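You operate a simulated robot arm through the tools that you are given. There is no shell and no other tool. Be economical: measure what you need, move in short steps, check, and stop when the job is done.

You are at the controls of a simulated two-armed robot. One attempt, no reset.

Task
Hold the green mould down, pull the slab out and lay it on the slatted board.
Fine: put the mould into the warm cabinet's upper drawer, shut it and leave the cabinet on at 50 degrees.

The check looks at the end state, three seconds after you hand in, the way a careful person would. Anything else that was tipped, shoved, dropped, spilled or broken makes it a failure.

Robot
Two 7-joint arms with two-finger parallel grippers on one trunk, on a base that drives. Base frame: it is fixed to the floor where the robot stands at the start and does not move with it; the origin is under the middle of the robot, x ahead of it, y to its left, z up. Units: mm, rad, N and s.
The left shoulder is at the start at [70, 177, 1215], the right one opposite. With the tool pointing down near the work surface each hand reaches from about 240 to 720 mm from the robot's upright axis, wherever it stands, measured 20 degrees to its own side. Places, roughly: cabinet dial [500, -1000, 800]; inside of the upper drawer of the warm cabinet [700, -700, 800]; lever mould [-1000, 2500, 1250]; long mould [750, -2000, 1000]; short mould [1000, -1750, 1000]; top of the slatted board [900, 1700, 900]; upper drawer of the warm cabinet [600, -700, 900]; wax slab [-1000, 2500, 1250]; wax slab (10x8x7 cm) [600, 0, 900]. Payload 3.43 kg a hand.
Tool frame (each hand has its own): the origin (TCP) lies between the finger pads and is the grasp point; the fingertips stand 30 mm ahead of it; z points along the fingers, y is the line along which they close. The gripper opens to 94 mm. The fingers are 28 mm wide and 10 mm thick; the gripper's body (50 by 96 mm) begins 55 mm behind the TCP.
Orientation is that of the tool frame in the base frame, as a unit quaternion [x, y, z, w]. With the fingers straight down and closing along the base's y, the tool's x points along the base's -x, its y along +y and its z along -z.

Tools
- The arms move only by the tool send_rows. It takes "left_moves", "right_moves" or both (then of equal length, played together; a hand with none holds still); each is a list of rows, each a list of 7 numbers: the shift along the base's x, y, z in units of 40 mm (1.0 is 40 mm), then the turn, a rotation vector about the base's x, y, z in units of 6 degrees (1.0 is 6 degrees), then the gripper command, from -1 (fully open) to 1 (shut), values between in proportion. In form: [[tx, ty, tz, wx, wy, wz, jaw], ...]. A call has 1 to 10 rows; each row shifts and turns the commanded pose from where the row before left it. A call with a number of a shift or a turn outside -1 to 1 is refused whole. A row lasts 0.2 s, in which the tool goes at most 50 mm and 0.15 rad; a call with a longer step from one row to the next is refused whole, and so is a gripper value outside its range. A pose out of reach is approached as far as the arm can. The call stops where the force on the tool passes 60 N (or 10 N more than at its start, if that is more) or the arm is blocked; 0.2 s more then pass. The fingers move at their own pace (about 153 mm/s each) and stop on an object; they squeeze with about 37 N. The grip force told is the motor's: it shows also when the fingers shut on nothing. Time passes only in rows, and 0.2 s behind the last, so rows that do not move let the fingers close. The reply holds the time, the measured pose of the TCP, the force on the tool along the base axes, the opening and the grip force, in the units named above and with some noise, with the torque about the TCP (base axes, N m) and any sound that the robot's microphone picked up.
- Cameras (640 x 400 px; columns grow to the right, rows downward): "scene" is now at [117, -36.5, 1509]; the picture's right is [-0.47, -0.88, -0.00], its down [-0.69, 0.37, -0.63] and it looks along [0.55, -0.29, -0.78] (base axes); focal length 269 px, centre (320, 200). "left" rides on the left gripper at [76, -14, -102] in its tool frame; the picture's right is [0.18, 0.98, 0.00], its down [-0.75, 0.14, -0.64] and it looks along [-0.63, 0.12, 0.77] (tool axes); focal length 243 px, centre (320, 200). "right" rides on the right gripper at [76, 14, -102] in its tool frame; the picture's right is [-0.18, 0.98, 0.00], its down [-0.75, -0.14, -0.64] and it looks along [-0.63, -0.12, 0.77] (tool axes); focal length 243 px, centre (320, 200).
- capture(camera): a new picture of that camera. It takes no simulated time.
- lift_body(by): slides the trunk up (or, below 0, down) by that many mm; the arms and the scene camera ride with it, the base frame stays. It gives what a move gives, with no picture.
- base_move(legs): drives the robot by 1 to 6 legs, each [ahead, turn to the left] in mm and rad, along the robot's own axes; the way and the turn of a leg run together, so that a leg with both is an arc; at most 1500 mm and 3.142 rad a leg. The arms and the cameras ride along, it lands a little off, and it stops where it bumps. It gives what a move gives.
- aim_head(pan, tilt): turns the head with the scene camera to pan (to the left, within 1.501 rad either way) and tilt (down, from -0.506 to 1.204), counted from straight ahead of the robot. It gives what a move gives.
- probe_pixels(camera, pixels): for up to 12 pixels [column, row] of the newest picture of that camera ("zoom" is the newest enlarged one), the place [x, y, z] in the base frame of the surface seen there, good to about 2 mm. It takes no simulated time.
- close_up(camera, box): a new picture of the part [left, top, right, bottom] of that camera's present view, enlarged. It takes no simulated time.
- job_done(): hands the job in; it is judged then, once.

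Go step by step. Measure first, check grasps and placings, and put right what went wrong. The budget is 80 turns and 78 pictures, counting those below and the enlarged ones. Unless the task says otherwise, let go and move clear before handing in, and close with one line.

The tools are called as a command line: name --argument value ..., lists and objects as JSON in quotes. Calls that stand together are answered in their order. send_rows: Moves the arms, as the interface text tells. Its arguments: {"type":"object","properties":{"left_moves":{"type":"array"},"right_moves":{"type":"array"}},"required":[]} The other tools are called the same way: lift_body (by) slides the trunk up or down; base_move (legs) drives the base; aim_head (pan, tilt) turns the head that bears the scene camera; capture (camera) takes a picture; probe_pixels (camera, pixels) gives the place of the surface under pixels of a picture; close_up (camera, box) takes an enlarged picture of a part of a camera's view; job_done () hands the job in.

At the start:

```text
t: 0.0
left_ee_pos: [474.8, -80.3, 1195.4]
left_tcp_rot: [0.0, 1.0, 0.001, 0.0]
left_force: [-0.1, 0.7, -0.3]
left_wrist_torque: [0.0, 0.0, 0.01]
left_finger_gap: 94.3
left_gripper_force: 0.1
right_ee_pos: [327.2, -407.6, 1187.6]
right_tcp_rot: [0.0, 1.0, 0.0, -0.001]
right_force: [-0.3, 0.0, 0.3]
right_wrist_torque: [0.02, -0.03, -0.01]
right_finger_gap: 94.2
right_gripper_force: 0.1
trunk travel left (down, up): [-795.0, 45.0]
robot x, y, heading: [-0.1, -0.5, 0.0]
head pan, tilt: [-0.489, 0.895]
```

scene: 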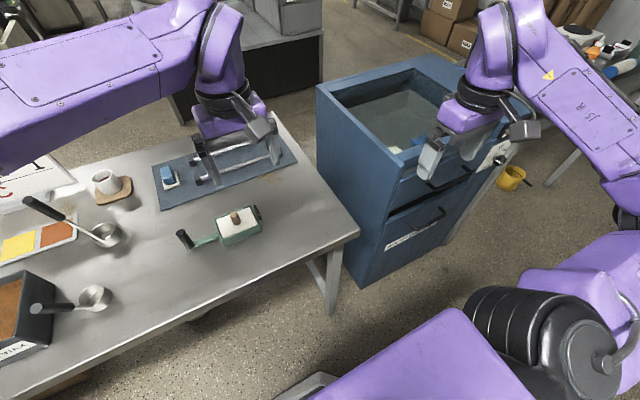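
right: 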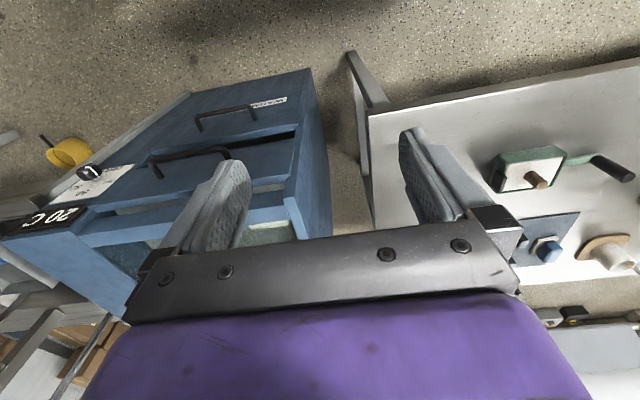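
left: 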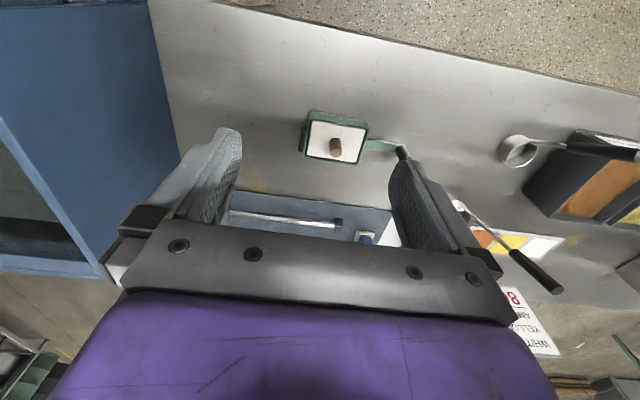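

The pictures show a green mould with a white slab and brown peg near scene pixel (238,222), and the blue cabinet with its upper drawer apparently open. I'll measure these and look closer.

close_up --camera "scene" --box '[140, 120, 300, 260]'

close_up --camera "left" --box '[240, 80, 440, 205]'

probe_pixels --camera "scene" --pixels '[[236, 214], [228, 228], [255, 210], [184, 238], [210, 240], [300, 250], [170, 178], [330, 90], [410, 70], [395, 165], [400, 120], [440, 220]]'

close_up --camera "right" --box '[0, 60, 340, 280]'

```text
2.86 times, centred on (220, 190) of scene
```

zoom: 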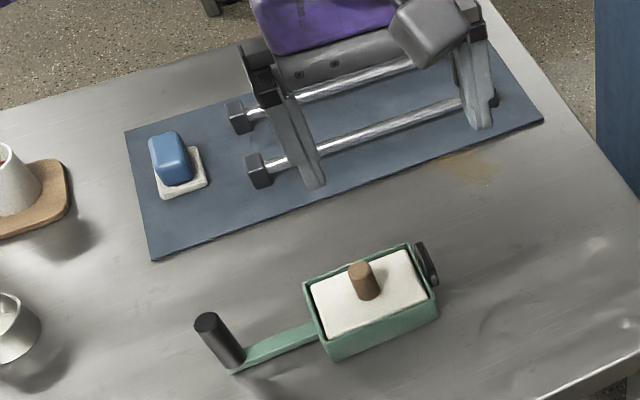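

```text
3.20 times, centred on (340, 142) of left
```

zoom: 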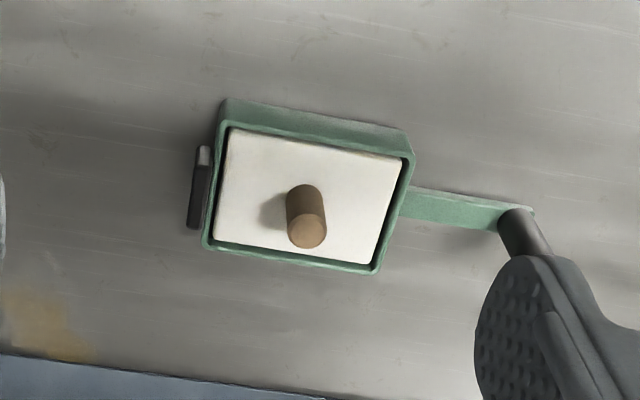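

```text
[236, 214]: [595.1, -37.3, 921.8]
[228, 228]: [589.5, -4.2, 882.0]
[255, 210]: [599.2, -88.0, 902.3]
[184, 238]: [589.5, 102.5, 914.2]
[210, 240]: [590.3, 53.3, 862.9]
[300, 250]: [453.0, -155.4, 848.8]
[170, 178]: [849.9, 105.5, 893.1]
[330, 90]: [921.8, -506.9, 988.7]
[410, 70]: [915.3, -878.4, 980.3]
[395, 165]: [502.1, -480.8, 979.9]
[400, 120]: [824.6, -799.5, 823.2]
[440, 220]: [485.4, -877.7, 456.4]
```

```text
1.82 times, centred on (170, 170) of right
```

zoom: 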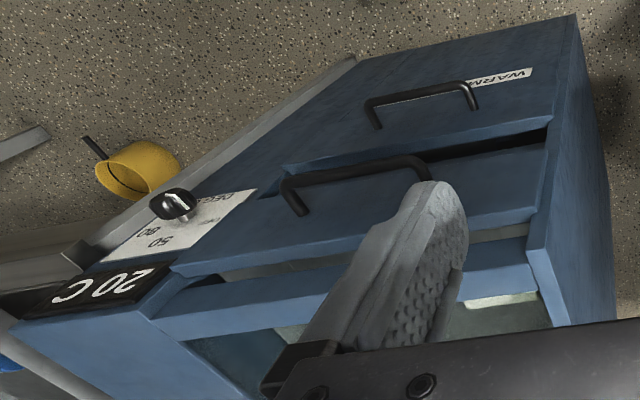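

The mould measures about 849–902 in z at (595,-40) with a handle at y≈100. The cabinet shows 20 C and a dial with marks. I'll look around for the slatted board, the other moulds and the dial.

aim_head --pan 1.1 --tilt 0.4

capture --camera "scene"

aim_head --pan -1.1 --tilt 0.6

capture --camera "scene"

```text
t: 1.7
left_ee_pos: [475.3, -80.1, 1195.8]
left_tcp_rot: [-0.001, 1.0, 0.0, 0.001]
left_force: [-1.1, -0.4, -0.7]
left_wrist_torque: [0.03, 0.03, -0.03]
left_finger_gap: 94.1
left_gripper_force: 0.1
right_ee_pos: [326.6, -408.4, 1186.9]
right_tcp_rot: [0.001, 1.0, 0.0, 0.0]
right_force: [0.2, 0.0, 0.1]
right_wrist_torque: [-0.02, -0.02, 0.04]
right_finger_gap: 94.2
right_gripper_force: 0.1
trunk travel left (down, up): [-795.0, 45.0]
robot x, y, heading: [-0.5, 0.5, 0.002]
head pan, tilt: [1.1, 0.4]
```

```text
71 pictures are left
```

scene: 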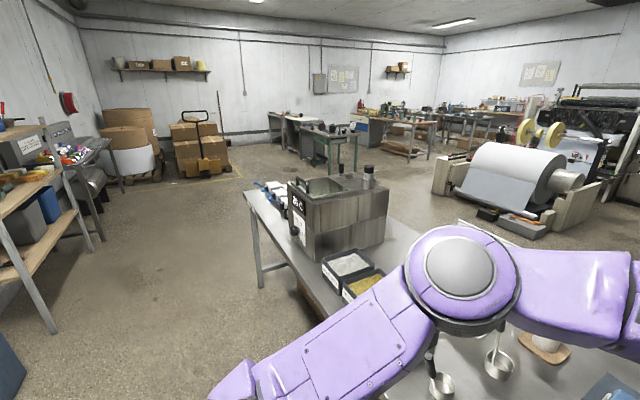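

```text
t: 3.7
left_ee_pos: [476.1, -81.3, 1195.6]
left_tcp_rot: [-0.001, 1.0, 0.0, 0.0]
left_force: [-0.5, -0.5, 0.0]
left_wrist_torque: [0.01, 0.03, 0.02]
left_finger_gap: 94.3
left_gripper_force: 0.0
right_ee_pos: [326.5, -408.2, 1187.1]
right_tcp_rot: [0.001, 1.0, 0.001, 0.0]
right_force: [-0.4, -0.1, -0.6]
right_wrist_torque: [0.0, -0.03, 0.0]
right_finger_gap: 94.1
right_gripper_force: 0.0
trunk travel left (down, up): [-795.0, 45.0]
robot x, y, heading: [1.0, 1.9, 0.002]
head pan, tilt: [-1.1, 0.6]
```

```text
70 pictures are left
```

scene: 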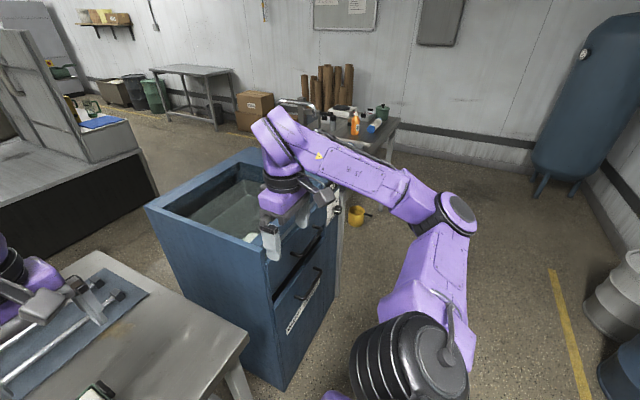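

The view right shows the cabinet with an open top behind the right forearm. I'll shift the right hand back and to the right to view the front and interior, and also look left with zoom.

send_rows --right_moves '[[-0.6, -0.9, 0.3, 0, 0, 0, -1], [-0.6, -0.9, 0.3, 0, 0, 0, -1], [-0.6, -0.9, 0.3, 0, 0, 0, -1], [-0.6, -0.9, 0.3, 0, 0, 0, -1], [-0.6, -0.9, 0.3, 0, 0, 0, -1], [0, 0, 0, 0, -1, 0, -1], [0, 0, 0, 0, -1, 0, -1], [0, 0, 0, 0, -1, 0, -1]]'

capture --camera "right"

capture --camera "scene"

aim_head --pan 1.3 --tilt 0.25

close_up --camera "scene" --box '[300, 140, 560, 300]'

close_up --camera "scene" --box '[0, 100, 240, 250]'

```text
t: 5.5
left_ee_pos: [474.4, -81.2, 1196.0]
left_tcp_rot: [0.0, 1.0, 0.0, 0.0]
left_force: [-0.2, -0.3, 0.3]
left_wrist_torque: [-0.02, 0.03, -0.01]
left_finger_gap: 93.9
left_gripper_force: 0.0
right_ee_pos: [205.9, -588.5, 1247.6]
right_tcp_rot: [0.001, 0.988, 0.0, 0.157]
right_force: [-0.1, 0.9, 0.0]
right_wrist_torque: [0.02, 0.02, -0.02]
right_finger_gap: 94.2
right_gripper_force: 0.0
trunk travel left (down, up): [-795.0, 45.0]
robot x, y, heading: [4.6, -0.4, -0.0]
head pan, tilt: [-1.1, 0.6]
```

```text
69 pictures are left
```

right: 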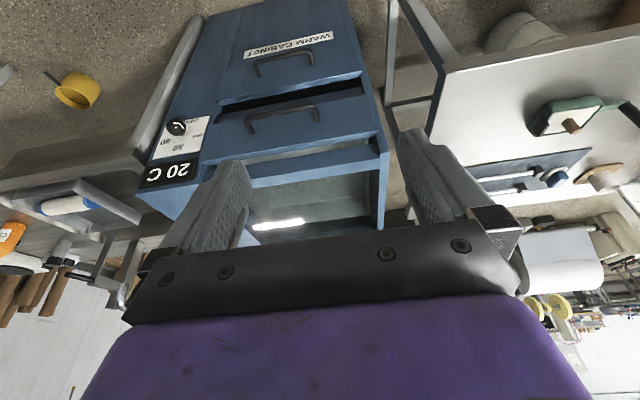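

```text
68 pictures are left
```

scene: 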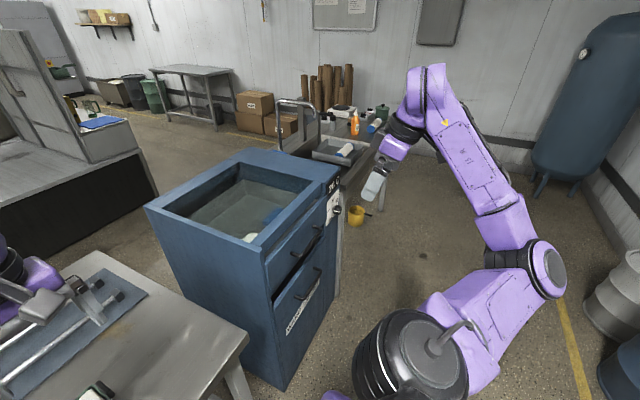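

```text
t: 7.7
left_ee_pos: [475.4, -80.2, 1195.4]
left_tcp_rot: [0.0, 1.0, 0.0, 0.001]
left_force: [0.2, 0.5, -0.2]
left_wrist_torque: [0.01, -0.05, -0.03]
left_finger_gap: 93.9
left_gripper_force: 0.0
right_ee_pos: [205.7, -588.0, 1247.4]
right_tcp_rot: [0.0, 0.988, 0.0, 0.157]
right_force: [-0.4, 0.2, -0.9]
right_wrist_torque: [0.01, 0.02, -0.01]
right_finger_gap: 93.8
right_gripper_force: 0.0
trunk travel left (down, up): [-795.0, 45.0]
robot x, y, heading: [1.4, 0.2, -0.0]
head pan, tilt: [1.3, 0.25]
```

```text
2.46 times, centred on (430, 220) of scene
```

zoom: 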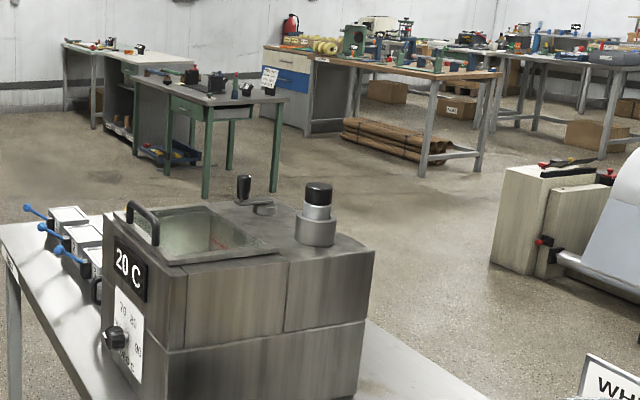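

```text
2.67 times, centred on (120, 175) of scene
```

zoom: 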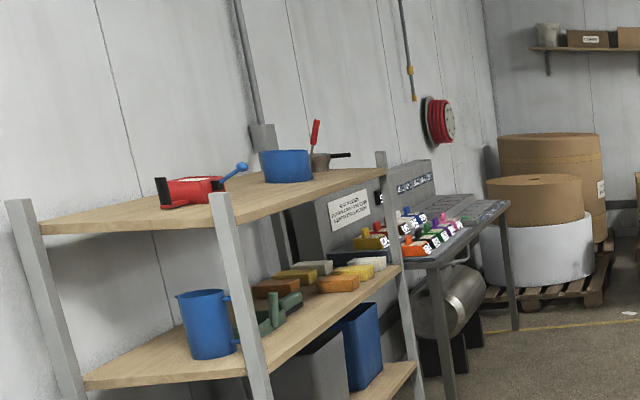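

The lever mould on the shelf is red, so the green one on the table is mine. I'll look closer at the cabinet from the right hand.

close_up --camera "right" --box '[120, 60, 420, 250]'

aim_head --pan -0.95 --tilt 0.75

close_up --camera "scene" --box '[180, 80, 480, 268]'

capture --camera "scene"

```text
2.11 times, centred on (270, 155) of right
```

zoom: 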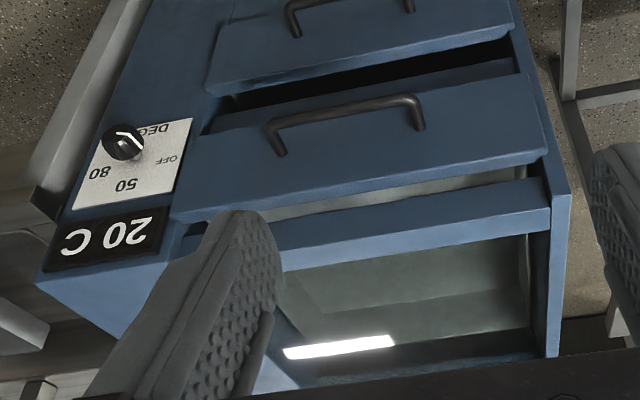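

```text
t: 9.8
left_ee_pos: [476.0, -81.8, 1195.4]
left_tcp_rot: [0.0, 1.0, 0.0, 0.0]
left_force: [0.1, 0.2, -0.1]
left_wrist_torque: [0.03, 0.01, 0.0]
left_finger_gap: 93.9
left_gripper_force: 0.0
right_ee_pos: [206.8, -587.8, 1248.3]
right_tcp_rot: [0.0, 0.988, 0.0, 0.156]
right_force: [-0.4, 0.1, -0.1]
right_wrist_torque: [-0.01, 0.01, 0.02]
right_finger_gap: 93.9
right_gripper_force: 0.1
trunk travel left (down, up): [-795.0, 45.0]
robot x, y, heading: [-1.0, -1.7, 0.001]
head pan, tilt: [-0.949, 0.75]
```

```text
2.13 times, centred on (330, 174) of scene
```

zoom: 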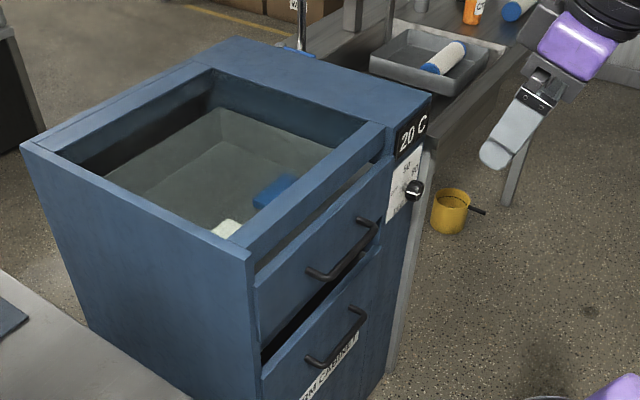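

```text
63 pictures are left
```

scene: 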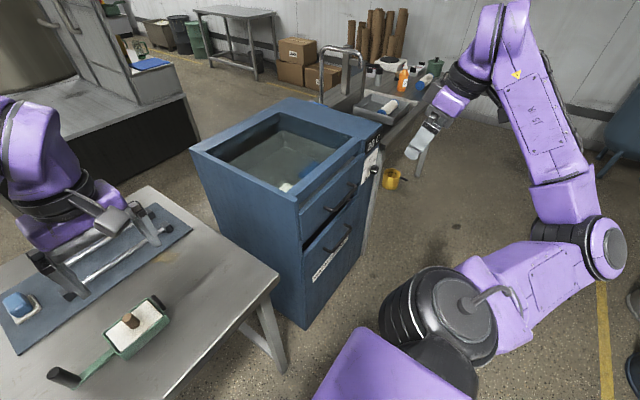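

The cabinet top looks open over the upper drawer, with white and blue items already within. I'll probe the cabinet geometry.

probe_pixels --camera "zoom" --pixels '[[250, 258], [385, 130], [258, 280], [385, 160], [255, 342], [375, 235], [262, 365], [225, 228], [270, 192], [240, 150], [330, 272], [362, 222]]'

probe_pixels --camera "scene" --pixels '[[195, 152], [297, 198], [378, 128], [278, 102], [223, 162], [277, 118], [352, 143], [275, 140], [300, 190], [312, 166], [250, 175], [372, 178]]'

close_up --camera "scene" --box '[210, 100, 370, 200]'

```text
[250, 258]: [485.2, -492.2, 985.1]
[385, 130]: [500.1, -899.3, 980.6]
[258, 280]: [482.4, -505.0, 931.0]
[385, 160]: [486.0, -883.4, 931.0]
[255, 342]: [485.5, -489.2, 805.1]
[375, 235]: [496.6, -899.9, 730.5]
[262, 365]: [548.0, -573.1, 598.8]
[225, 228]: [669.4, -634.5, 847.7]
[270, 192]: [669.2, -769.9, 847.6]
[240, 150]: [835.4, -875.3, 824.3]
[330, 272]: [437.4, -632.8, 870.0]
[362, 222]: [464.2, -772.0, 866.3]
```

```text
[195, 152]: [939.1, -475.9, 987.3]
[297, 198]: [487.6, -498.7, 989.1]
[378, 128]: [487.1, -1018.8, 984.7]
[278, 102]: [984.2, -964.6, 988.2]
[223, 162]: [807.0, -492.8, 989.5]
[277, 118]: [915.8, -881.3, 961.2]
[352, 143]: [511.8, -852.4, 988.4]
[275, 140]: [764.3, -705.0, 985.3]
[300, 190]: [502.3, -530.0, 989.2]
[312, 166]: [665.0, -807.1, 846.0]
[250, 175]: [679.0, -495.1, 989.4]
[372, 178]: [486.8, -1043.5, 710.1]
```

```text
4.00 times, centred on (290, 150) of scene
```

zoom: 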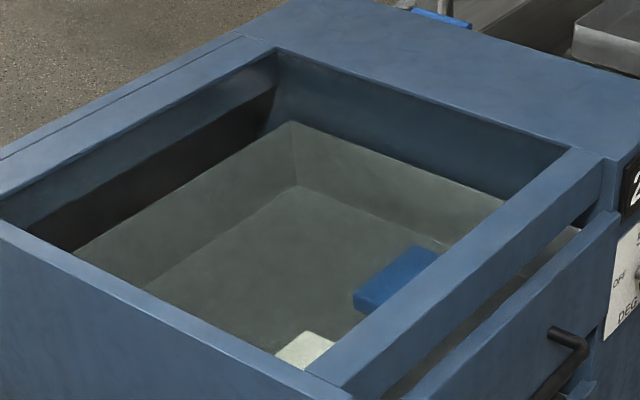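

One probe at the middle of the opening gave z 985, which hints at a glass top. I'll probe more to tell.

probe_pixels --camera "scene" --pixels '[[275, 138], [270, 145], [285, 140], [290, 150], [260, 160], [300, 160], [280, 170], [320, 150], [240, 160], [312, 166], [286, 186], [300, 140]]'

capture --camera "right"

probe_pixels --camera "right" --pixels '[[275, 224], [275, 205], [320, 200], [340, 215], [300, 235], [290, 165], [350, 152], [280, 180], [360, 230], [175, 127], [280, 110], [285, 127]]'

```text
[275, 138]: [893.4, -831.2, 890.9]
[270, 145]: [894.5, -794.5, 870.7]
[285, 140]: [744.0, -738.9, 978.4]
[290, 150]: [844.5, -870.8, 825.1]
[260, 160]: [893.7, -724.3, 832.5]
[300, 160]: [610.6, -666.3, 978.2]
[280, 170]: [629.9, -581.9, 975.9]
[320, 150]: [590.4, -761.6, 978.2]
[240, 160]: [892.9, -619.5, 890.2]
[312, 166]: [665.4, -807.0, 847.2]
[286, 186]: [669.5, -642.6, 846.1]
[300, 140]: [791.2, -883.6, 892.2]
```

```text
61 pictures are left
```

right: 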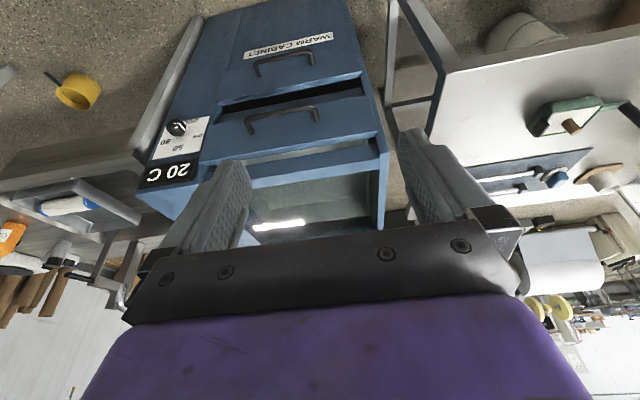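

```text
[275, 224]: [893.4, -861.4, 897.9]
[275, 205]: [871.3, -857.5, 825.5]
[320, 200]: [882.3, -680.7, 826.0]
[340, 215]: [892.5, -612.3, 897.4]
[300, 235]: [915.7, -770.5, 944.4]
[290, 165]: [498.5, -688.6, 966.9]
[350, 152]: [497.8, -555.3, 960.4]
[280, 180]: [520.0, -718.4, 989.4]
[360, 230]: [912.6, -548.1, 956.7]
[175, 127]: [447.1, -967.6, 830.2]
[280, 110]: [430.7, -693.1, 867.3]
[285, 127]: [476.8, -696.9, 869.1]
```

The pane at z≈978 is glass, so the drawer must be opened by its handle (bar x≈432, y −633…−772, z≈868). Now a closer look at the mould.

aim_head --pan -0.1 --tilt 0.85

capture --camera "scene"

close_up --camera "scene" --box '[260, 160, 420, 260]'

close_up --camera "left" --box '[280, 90, 440, 190]'

```text
t: 11.0
left_ee_pos: [475.5, -81.2, 1195.3]
left_tcp_rot: [0.0, 1.0, 0.0, 0.0]
left_force: [0.3, 0.7, 0.1]
left_wrist_torque: [0.04, 0.01, 0.0]
left_finger_gap: 94.1
left_gripper_force: 0.1
right_ee_pos: [205.1, -587.2, 1247.6]
right_tcp_rot: [-0.001, 0.988, 0.001, 0.157]
right_force: [-0.1, -0.3, -0.4]
right_wrist_torque: [-0.02, -0.01, 0.0]
right_finger_gap: 94.0
right_gripper_force: 0.0
trunk travel left (down, up): [-795.0, 45.0]
robot x, y, heading: [-0.2, -1.1, 0.002]
head pan, tilt: [-0.099, 0.85]
```

```text
60 pictures are left
```

scene: 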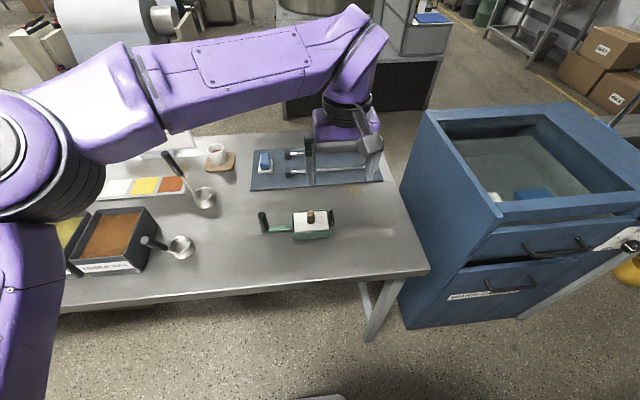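

```text
4.00 times, centred on (340, 210) of scene
```

zoom: 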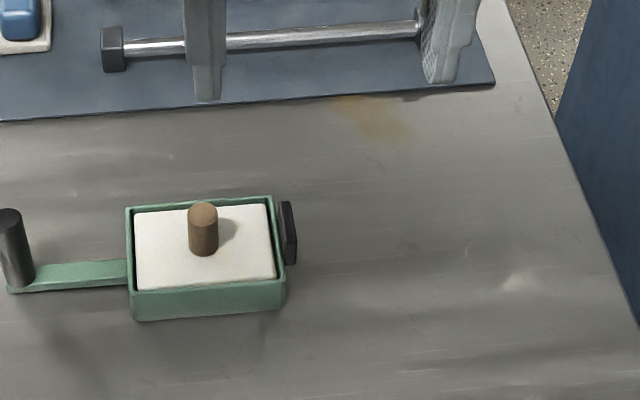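

```text
4.00 times, centred on (360, 140) of left
```

zoom: 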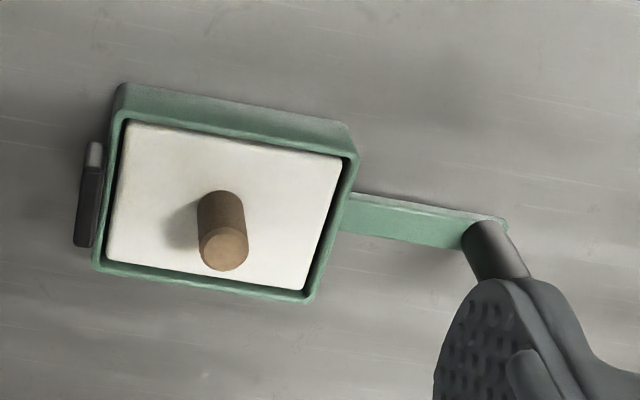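

The mould has a dark tab at its −y end (zoom (90,190)) that may be a latch. I'll probe the details.

probe_pixels --camera "zoom" --pixels '[[121, 122], [352, 158], [305, 297], [99, 268], [223, 250], [222, 200], [95, 148], [88, 220], [80, 240], [480, 235], [410, 220], [345, 195]]'

probe_pixels --camera "scene" --pixels '[[263, 215], [267, 228], [311, 213], [311, 219], [333, 216], [302, 222], [325, 236], [280, 228]]'

```text
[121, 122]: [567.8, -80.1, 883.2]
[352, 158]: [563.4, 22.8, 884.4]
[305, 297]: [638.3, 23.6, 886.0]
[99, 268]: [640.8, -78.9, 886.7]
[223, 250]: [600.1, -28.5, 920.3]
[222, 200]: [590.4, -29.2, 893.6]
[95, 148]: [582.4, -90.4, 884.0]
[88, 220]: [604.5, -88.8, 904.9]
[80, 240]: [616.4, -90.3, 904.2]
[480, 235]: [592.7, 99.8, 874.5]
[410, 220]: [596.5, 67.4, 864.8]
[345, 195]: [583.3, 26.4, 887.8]
```

```text
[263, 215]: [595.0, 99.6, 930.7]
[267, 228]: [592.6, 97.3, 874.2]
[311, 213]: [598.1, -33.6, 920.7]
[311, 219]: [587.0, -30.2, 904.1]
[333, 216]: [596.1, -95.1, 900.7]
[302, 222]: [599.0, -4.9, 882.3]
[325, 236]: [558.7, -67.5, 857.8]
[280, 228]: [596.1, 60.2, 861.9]
```

The mould is x 558–641, y −85…27, rim z 886; the peg axis is (598,−31), top 921; the post is at (594,99). Plan: the left hand, leaning to +y, clamps the mould's body along x; the right hand, leaning to −y, pulls the peg. I'll turn both hands now, well above the table.

send_rows --left_moves '[[0.14, 0.21, -0.2, 0, 0, 1, -1], [0.14, 0.21, -0.2, 0, 0, 1, -1], [0.14, 0.21, -0.2, 0, 0, 1, -1], [0.14, 0.21, -0.2, 0, 0, 1, -1], [0.14, 0.21, -0.2, 0, 0, 1, -1], [0.14, 0.21, -0.2, 0, 0, 1, -1], [0.14, 0.21, -0.2, 0, 0, 1, -1], [0.14, 0.21, -0.2, 0, 0, 1, -1], [0.14, 0.21, -0.2, 0, 0, 1, -1], [0.14, 0.21, -0.2, 0, 0, 1, -1]]' --right_moves '[[0.44, 0.46, -0.23, 0, 1, 0, -1], [0.44, 0.46, -0.23, 0, 1, 0, -1], [0.44, 0.46, -0.23, 0, 1, 0, -1], [0.44, 0.46, -0.23, 0, 0, 1, -1], [0.44, 0.46, -0.23, 0, 0, 1, -1], [0.44, 0.46, -0.23, 0, 0, 1, -1], [0.44, 0.46, -0.23, 0, 0, 1, -1], [0.44, 0.46, -0.23, 0, 0, 1, -1], [0.44, 0.46, -0.23, 0, 0, 1, -1], [0.44, 0.46, -0.23, 0, 0, 1, -1]]'

send_rows --left_moves '[[0.14, 0.21, -0.2, 0, 0, 1, -1], [0.14, 0.21, -0.2, 0, 0, 1, -1], [0.14, 0.21, -0.2, 0, 0, 1, -1], [0.14, 0.21, -0.2, 0, 0, 1, -1], [0.14, 0.21, -0.2, 0, 0, 1, -1], [0.14, 0.21, -0.2, -1, 0, 0, -1], [0.14, 0.21, -0.2, -1, 0, 0, -1], [0.14, 0.21, -0.2, -1, 0, 0, -1], [0.14, 0.21, -0.2, -1, 0, 0, -1], [0.14, 0.21, -0.2, -1, 0, 0, -1]]' --right_moves '[[0.44, 0.46, -0.23, 0, 0, 1, -1], [0.44, 0.46, -0.23, 0, 0, 1, -1], [0.44, 0.46, -0.23, 0, 0, 1, -1], [0.44, 0.46, -0.23, 0, 0, 1, -1], [0.44, 0.46, -0.23, 0, 0, 1, -1], [0.44, 0.46, -0.23, 0, 0, 1, -1], [0.44, 0.46, -0.23, 0, 0, 1, -1], [0.44, 0.46, -0.23, 0, 0, 1, -1], [0.44, 0.46, -0.23, 1, 0, 0, -1], [0.44, 0.46, -0.23, 1, 0, 0, -1]]'

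send_rows --left_moves '[[0, 0, 0, -1, 0, 0, -1], [0, 0, 0, -1, 0, 0, -1], [0, 0, 0, 0, 0, 0, -1]]' --right_moves '[[0, 0, 0, 1, 0, 0, -1], [0, 0, 0, 1, 0, 0, -1], [0, 0, 0, 1, 0, 0, -1]]'

capture --camera "scene"

capture --camera "left"

```text
t: 13.2
left_ee_pos: [531.1, 4.2, 1113.9]
left_tcp_rot: [-0.501, 0.865, 0.0, 0.0]
left_force: [0.7, 0.6, -0.9]
left_wrist_torque: [-0.03, 0.01, -0.01]
left_finger_gap: 94.1
left_gripper_force: 0.1
right_ee_pos: [384.9, -399.6, 1156.0]
right_tcp_rot: [-0.359, 0.933, 0.0, -0.002]
right_force: [0.5, -0.3, 0.9]
right_wrist_torque: [0.01, 0.02, 0.02]
right_finger_gap: 94.1
right_gripper_force: 0.1
trunk travel left (down, up): [-795.0, 45.0]
robot x, y, heading: [0.0, -1.5, -0.002]
head pan, tilt: [-0.099, 0.85]
```

```text
t: 15.4
left_ee_pos: [588.9, 88.5, 1034.0]
left_tcp_rot: [0.683, -0.682, 0.183, 0.185]
left_force: [0.4, 0.3, 0.0]
left_wrist_torque: [-0.06, 0.0, -0.01]
left_finger_gap: 94.0
left_gripper_force: 0.0
right_ee_pos: [560.6, -217.5, 1061.5]
right_tcp_rot: [0.703, -0.703, -0.075, -0.074]
right_force: [0.2, 0.3, -0.4]
right_wrist_torque: [-0.03, 0.01, -0.01]
right_finger_gap: 93.8
right_gripper_force: 0.0
trunk travel left (down, up): [-795.0, 45.0]
robot x, y, heading: [1.1, -0.1, 0.003]
head pan, tilt: [-0.099, 0.85]
```

```text
t: 16.2
left_ee_pos: [586.5, 86.2, 1034.7]
left_tcp_rot: [0.661, -0.66, 0.253, 0.253]
left_force: [-0.3, -0.3, 0.3]
left_wrist_torque: [-0.01, 0.02, -0.02]
left_finger_gap: 94.1
left_gripper_force: 0.0
right_ee_pos: [558.3, -219.8, 1064.1]
right_tcp_rot: [0.683, -0.682, -0.183, -0.185]
right_force: [0.3, 0.5, 0.2]
right_wrist_torque: [-0.01, -0.01, -0.01]
right_finger_gap: 94.1
right_gripper_force: 0.0
trunk travel left (down, up): [-795.0, 45.0]
robot x, y, heading: [2.4, -0.1, 0.003]
head pan, tilt: [-0.099, 0.85]
```

```text
57 pictures are left
```

scene: 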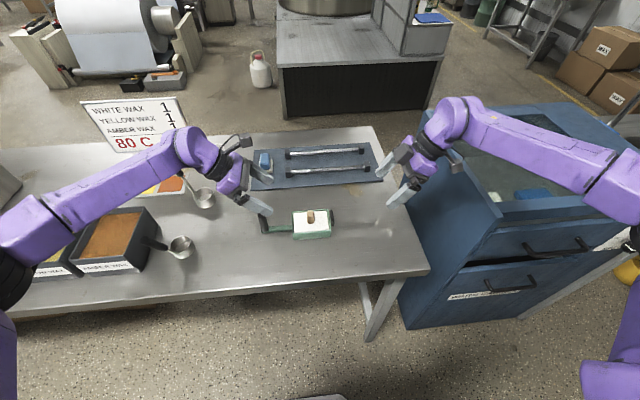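

```text
56 pictures are left
```

left: 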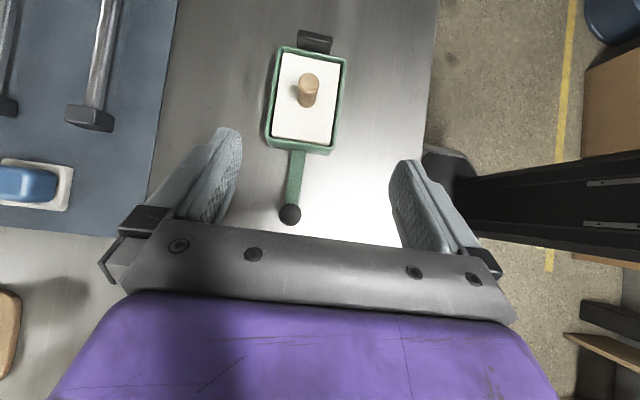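

Both hands are well placed. I'll measure the mould's sides precisely since the clearance is only about 5 mm a side.

close_up --camera "left" --box '[220, 20, 400, 132]'

probe_pixels --camera "left" --pixels '[[272, 90], [269, 110], [267, 128], [345, 80], [342, 110], [338, 135], [275, 142], [310, 149], [333, 152], [291, 208], [296, 165], [315, 44]]'

```text
3.56 times, centred on (310, 76) of left
```

zoom: 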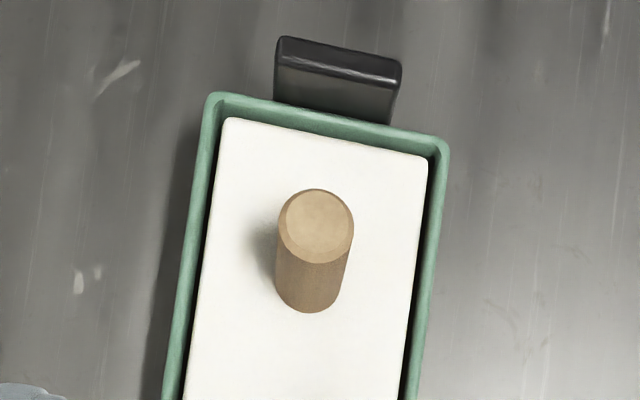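

```text
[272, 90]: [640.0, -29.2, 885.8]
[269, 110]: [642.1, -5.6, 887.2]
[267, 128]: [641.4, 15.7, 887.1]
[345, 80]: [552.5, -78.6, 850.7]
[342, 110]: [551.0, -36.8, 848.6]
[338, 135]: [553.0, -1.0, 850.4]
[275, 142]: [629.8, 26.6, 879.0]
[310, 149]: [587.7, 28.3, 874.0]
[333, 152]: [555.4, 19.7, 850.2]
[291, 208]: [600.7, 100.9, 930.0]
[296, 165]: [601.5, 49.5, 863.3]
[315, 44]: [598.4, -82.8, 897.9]
```

probe_pixels --camera "zoom" --pixels '[[438, 190], [434, 220], [428, 270], [420, 320], [412, 370], [442, 190], [190, 220], [183, 270], [316, 225], [316, 190], [350, 225], [282, 225]]'

```text
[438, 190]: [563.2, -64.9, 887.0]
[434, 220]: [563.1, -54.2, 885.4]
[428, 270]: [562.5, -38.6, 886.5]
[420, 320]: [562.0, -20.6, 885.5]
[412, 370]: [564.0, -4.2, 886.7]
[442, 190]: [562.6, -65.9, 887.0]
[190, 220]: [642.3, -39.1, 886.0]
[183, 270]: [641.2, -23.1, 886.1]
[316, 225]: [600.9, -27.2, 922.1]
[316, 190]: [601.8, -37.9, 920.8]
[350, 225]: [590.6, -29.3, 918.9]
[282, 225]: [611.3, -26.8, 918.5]
```

Mould rim spans x 560–643 (centre 602), peg axis (601.5,−30). I'll bring the left hand down along its axis to just above the mould.

send_rows --left_moves '[[0.39, 0.47, -0.62, 0, 0, 0, -1], [0, -0.5, -0.557, 0, 0, 0, -1], [0, -0.5, -0.557, 0, 0, 0, -1], [0, -0.5, -0.557, 0, 0, 0, -1], [0, 0, 0, 0, 0, 0, -1]]'

capture --camera "left"

capture --camera "right"

```text
t: 17.4
left_ee_pos: [602.5, 45.3, 943.6]
left_tcp_rot: [-0.66, 0.66, -0.253, -0.254]
left_force: [0.0, -0.2, -0.4]
left_wrist_torque: [-0.01, 0.0, -0.01]
left_finger_gap: 94.4
left_gripper_force: 0.1
right_ee_pos: [558.5, -219.3, 1063.7]
right_tcp_rot: [-0.683, 0.683, 0.183, 0.183]
right_force: [-0.4, -0.3, 0.1]
right_wrist_torque: [0.04, 0.01, 0.02]
right_finger_gap: 94.2
right_gripper_force: 0.2
trunk travel left (down, up): [-795.0, 45.0]
robot x, y, heading: [-1.0, -1.3, 0.004]
head pan, tilt: [-0.099, 0.85]
```

```text
54 pictures are left
```

left: 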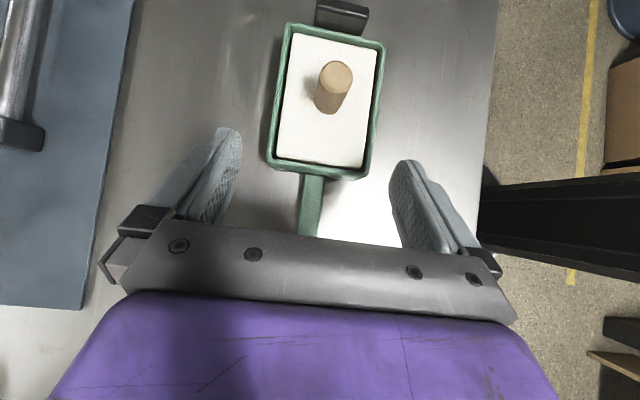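

```text
53 pictures are left
```

right: 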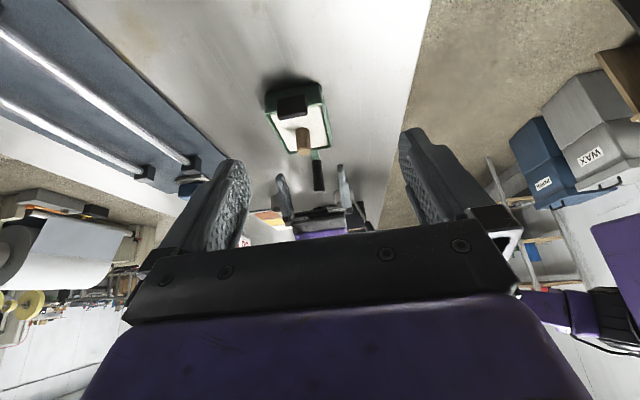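

The left fingers straddle the mould's width. I'll go down the last 57 mm and close.

send_rows --left_moves '[[0, -0.335, -0.372, 0, 0, 0, -1], [0, -0.335, -0.372, 0, 0, 0, -1], [0, -0.27, -0.3, 0, 0, 0, -1], [0, -0.06, -0.36, 0, 0, 0, -1], [0, 0, 0, 0, 0, 0, 1], [0, 0, 0, 0, 0, 0, 1], [0, 0, 0, 0, 0, 0, 1]]'

capture --camera "left"

```text
t: 18.3
left_ee_pos: [609.5, 11.3, 915.2]
left_tcp_rot: [0.659, -0.658, 0.266, 0.25]
left_force: [-8.8, 5.4, 33.2]
left_wrist_torque: [2.28, 0.32, 0.44]
left_finger_gap: 94.0
left_gripper_force: 0.1
right_ee_pos: [556.5, -217.7, 1065.4]
right_tcp_rot: [0.685, -0.681, -0.183, -0.184]
right_force: [-0.1, 0.2, -0.2]
right_wrist_torque: [0.01, 0.02, 0.0]
right_finger_gap: 94.3
right_gripper_force: 0.1
trunk travel left (down, up): [-795.0, 45.0]
robot x, y, heading: [-1.2, 0.1, 0.005]
head pan, tilt: [-0.099, 0.85]
stopped in row 4 (left hand): the force on the tool passed its limit at 72 N (the readings are from after the stop); the commanded pose is now the measured one
```

```text
52 pictures are left
```

left: 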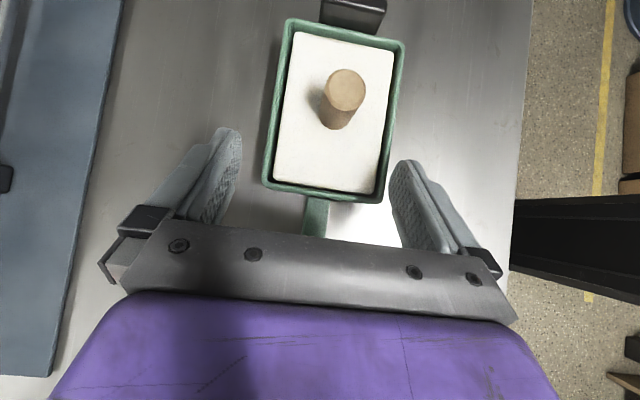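

The left hand struck the post top (torque puts contact at y≈85). I'll swap roles: the left hand takes the peg, the right hand clamps the body from the −y side where no post stands. Backing left off first.

send_rows --left_moves '[[0, 0.3, 0.6, 0, 0, 0, -1], [0, 0.5, 0.6, 0, 0, 0, -1], [0, 0.5, 0.7, 1, 0, 0, -1], [-0.1, 0, 0.7, 0, 0, 0, -1], [-0.1, 0, 0.7, 0, 0, 0, -1]]'

capture --camera "left"

probe_pixels --camera "left" --pixels '[[320, 100], [310, 100], [280, 100], [270, 130], [340, 80], [340, 130], [320, 40], [300, 150], [290, 200], [300, 90]]'

```text
t: 19.5
left_ee_pos: [601.4, 63.0, 1041.6]
left_tcp_rot: [0.672, -0.671, 0.227, 0.214]
left_force: [0.5, 0.0, 0.3]
left_wrist_torque: [-0.01, -0.02, -0.01]
left_finger_gap: 93.9
left_gripper_force: 0.1
right_ee_pos: [558.3, -219.0, 1064.1]
right_tcp_rot: [0.683, -0.683, -0.183, -0.182]
right_force: [0.9, -0.1, 1.0]
right_wrist_torque: [-0.03, 0.01, 0.04]
right_finger_gap: 94.1
right_gripper_force: 0.0
trunk travel left (down, up): [-795.0, 45.0]
robot x, y, heading: [3.0, 3.7, -0.003]
head pan, tilt: [-0.099, 0.85]
```

```text
51 pictures are left
```

left: 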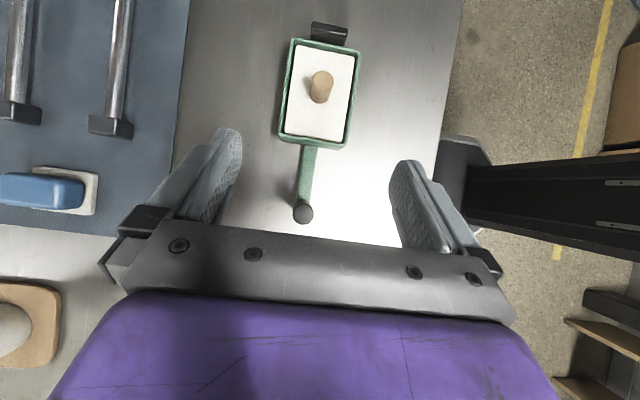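

```text
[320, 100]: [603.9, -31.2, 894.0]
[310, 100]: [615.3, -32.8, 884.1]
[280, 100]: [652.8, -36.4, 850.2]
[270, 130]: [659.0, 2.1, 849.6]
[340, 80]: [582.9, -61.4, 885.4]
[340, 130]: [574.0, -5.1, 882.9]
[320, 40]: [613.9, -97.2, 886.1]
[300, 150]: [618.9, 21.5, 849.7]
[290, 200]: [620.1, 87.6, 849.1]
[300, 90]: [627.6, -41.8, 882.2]
```

The mould seems nearly unmoved. I'll re-measure edges for the right-hand clamp.

close_up --camera "left" --box '[240, 10, 400, 110]'

probe_pixels --camera "zoom" --pixels '[[205, 150], [195, 220], [180, 320], [464, 210], [450, 280], [438, 350], [318, 300], [345, 300], [290, 300], [330, 75], [290, 60], [430, 95]]'

```text
4.00 times, centred on (320, 60) of left
```

zoom: 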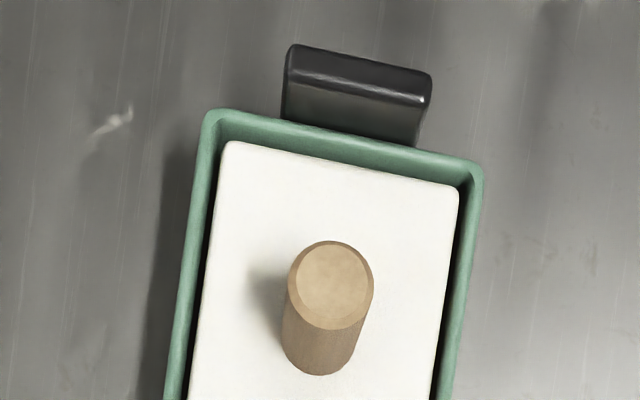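

```text
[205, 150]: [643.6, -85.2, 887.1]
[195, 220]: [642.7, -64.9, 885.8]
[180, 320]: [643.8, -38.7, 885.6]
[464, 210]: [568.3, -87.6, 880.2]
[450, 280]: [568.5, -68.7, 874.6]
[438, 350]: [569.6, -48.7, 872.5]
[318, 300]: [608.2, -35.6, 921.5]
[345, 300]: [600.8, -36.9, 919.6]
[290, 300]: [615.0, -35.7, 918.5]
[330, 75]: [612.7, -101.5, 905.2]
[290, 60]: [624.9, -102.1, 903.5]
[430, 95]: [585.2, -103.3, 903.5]
```

The mould moved about (+2,−6) mm: centre x≈604, peg axis ≈(603.5,−36). Now bring the right hand to just above the mould for clamping.

send_rows --right_moves '[[0.287, 0.606, -0.456, 1, 0, 0, -1], [0.287, 0.606, -0.456, 0, 0, 0, -1], [0.287, 0.606, -0.456, 0, 0, 0, -1], [0.287, 0.606, -0.456, 0, 0, 0, -1], [0, 0.44, -0.607, 0, 0, 0, -1], [0, 0.44, -0.607, 0, 0, 0, -1], [0, 0.44, -0.607, 0, 0, 0, -1], [0, 0, 0, 0, 0, 0, -1]]'

capture --camera "right"

capture --camera "left"

```text
t: 21.3
left_ee_pos: [602.8, 61.7, 1040.8]
left_tcp_rot: [0.672, -0.671, 0.228, 0.214]
left_force: [-0.9, 0.1, -0.2]
left_wrist_torque: [-0.01, 0.01, 0.03]
left_finger_gap: 94.3
left_gripper_force: 0.2
right_ee_pos: [603.0, -68.2, 917.0]
right_tcp_rot: [0.673, -0.672, -0.219, -0.218]
right_force: [-0.3, 0.7, 0.3]
right_wrist_torque: [-0.02, -0.02, -0.02]
right_finger_gap: 94.2
right_gripper_force: 0.1
trunk travel left (down, up): [-795.0, 45.0]
robot x, y, heading: [-0.0, 1.7, 0.003]
head pan, tilt: [-0.099, 0.85]
```

```text
49 pictures are left
```

right: 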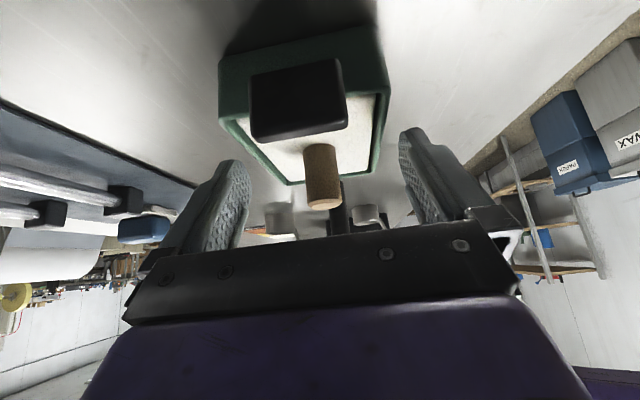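

```text
48 pictures are left
```

left: 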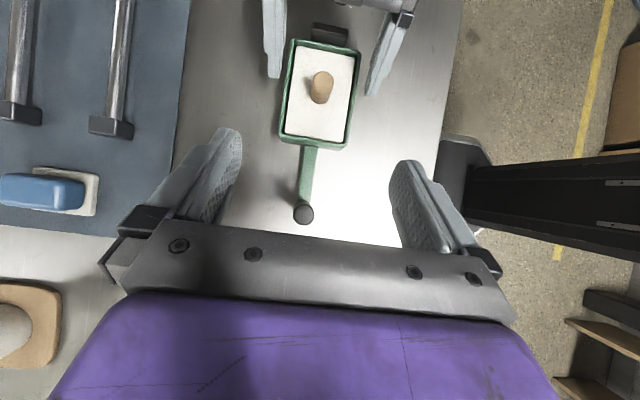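

The right fingers straddle the mould cleanly in the left picture. I'll go down the last 38 mm and close.

send_rows --right_moves '[[0.02, 0.28, -0.38, 0, 0, 0, -1], [0, 0.28, -0.38, 0, 0, 0, -1], [0, 0, 0, 0, 0, 0, 0.5], [0, 0, 0, 0, 0, 0, 1], [0, 0, 0, 0, 0, 0, 1], [0, 0, 0, 0, 0, 0, 1]]'

capture --camera "left"

```text
t: 22.7
left_ee_pos: [602.4, 62.9, 1040.6]
left_tcp_rot: [0.672, -0.671, 0.227, 0.215]
left_force: [0.6, -0.1, 0.9]
left_wrist_torque: [-0.02, -0.01, 0.0]
left_finger_gap: 94.1
left_gripper_force: 0.2
right_ee_pos: [605.5, -45.5, 890.0]
right_tcp_rot: [0.673, -0.672, -0.218, -0.218]
right_force: [2.3, 0.4, 5.4]
right_wrist_torque: [-0.04, 0.25, -0.06]
right_finger_gap: 85.5
right_gripper_force: 37.1
trunk travel left (down, up): [-795.0, 45.0]
robot x, y, heading: [0.5, -3.6, -0.001]
head pan, tilt: [-0.099, 0.85]
```

```text
47 pictures are left
```

left: 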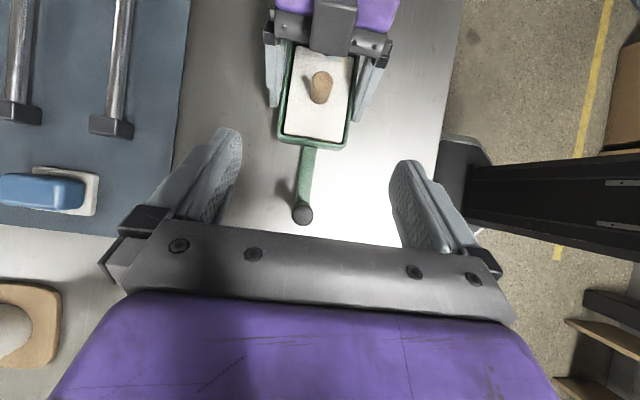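

The right hand clamps the mould (gap 85.5, 37 N). A dark block on its gripper (left picture (333,25)) hangs near the peg's lift path; I'll probe it and the peg.

close_up --camera "left" --box '[250, 0, 410, 100]'

probe_pixels --camera "zoom" --pixels '[[320, 60], [320, 120], [320, 180], [300, 210], [380, 210], [340, 215], [285, 350], [270, 300], [300, 300], [120, 350], [465, 380], [285, 395]]'

close_up --camera "scene" --box '[240, 130, 400, 250]'

```text
4.00 times, centred on (330, 50) of left
```

zoom: 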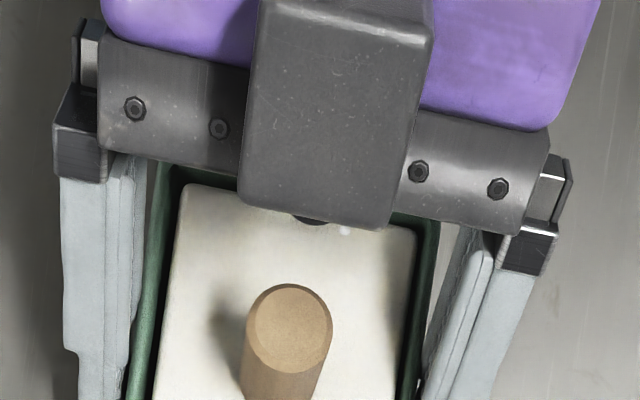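

```text
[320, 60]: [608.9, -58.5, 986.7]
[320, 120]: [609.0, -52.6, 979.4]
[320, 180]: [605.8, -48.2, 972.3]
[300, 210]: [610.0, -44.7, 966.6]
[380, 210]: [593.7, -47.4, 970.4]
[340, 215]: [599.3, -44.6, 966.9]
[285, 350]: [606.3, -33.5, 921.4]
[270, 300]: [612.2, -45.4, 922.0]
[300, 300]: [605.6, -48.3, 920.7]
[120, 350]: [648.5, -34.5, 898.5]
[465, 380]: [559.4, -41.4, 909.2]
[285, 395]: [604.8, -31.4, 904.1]
```

```text
3.33 times, centred on (320, 190) of scene
```

zoom: 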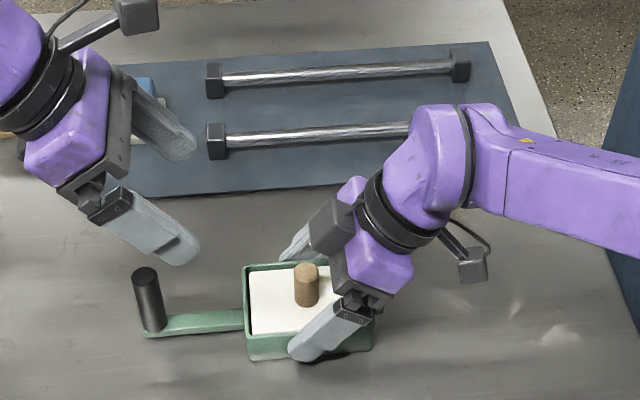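

The block tip is at (y −44, z 966) above the peg, so a lift would hit it after ~45 mm. I'll regrip the mould 17 mm farther to −y.

send_rows --right_moves '[[0, 0, 0, 0, 0, 0, -1], [0, 0, 0.02, 0, 0, 0, -1], [0, -0.22, 0.02, 0, 0, 0, -1], [0, -0.2, -0.08, 0, 0, 0, -1], [0, 0, 0, 0, 0, 0, 1], [0, 0, 0, 0, 0, 0, 1], [0, 0, 0, 0, 0, 0, 1]]'

close_up --camera "left" --box '[250, 0, 410, 100]'

probe_pixels --camera "zoom" --pixels '[[287, 290], [287, 360], [255, 320], [320, 320], [320, 150], [340, 190], [287, 325]]'

```text
t: 24.3
left_ee_pos: [602.5, 62.6, 1040.1]
left_tcp_rot: [0.672, -0.671, 0.228, 0.215]
left_force: [0.3, 0.4, 0.1]
left_wrist_torque: [-0.01, -0.01, 0.01]
left_finger_gap: 94.0
left_gripper_force: 0.1
right_ee_pos: [605.7, -64.8, 887.3]
right_tcp_rot: [0.674, -0.671, -0.219, -0.218]
right_force: [1.3, -1.2, 2.4]
right_wrist_torque: [0.01, 0.01, -0.03]
right_finger_gap: 85.8
right_gripper_force: 36.9
trunk travel left (down, up): [-795.0, 45.0]
robot x, y, heading: [-1.8, -2.8, -0.002]
head pan, tilt: [-0.099, 0.85]
```

```text
4.00 times, centred on (330, 50) of left
```

zoom: 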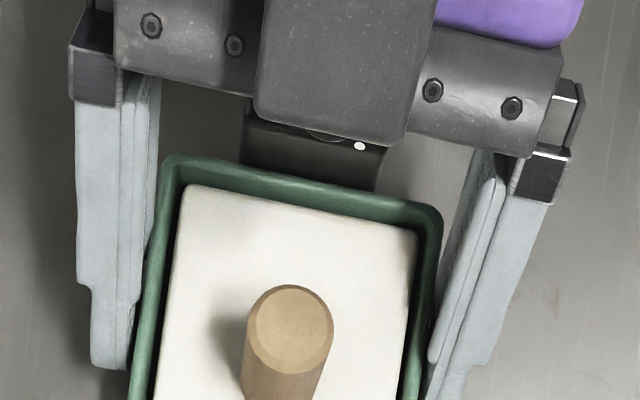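

```text
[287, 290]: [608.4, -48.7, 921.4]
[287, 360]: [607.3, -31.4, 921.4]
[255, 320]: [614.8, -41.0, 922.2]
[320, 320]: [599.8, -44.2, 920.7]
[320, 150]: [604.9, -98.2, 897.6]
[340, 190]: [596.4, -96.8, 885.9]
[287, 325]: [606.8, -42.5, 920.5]
```

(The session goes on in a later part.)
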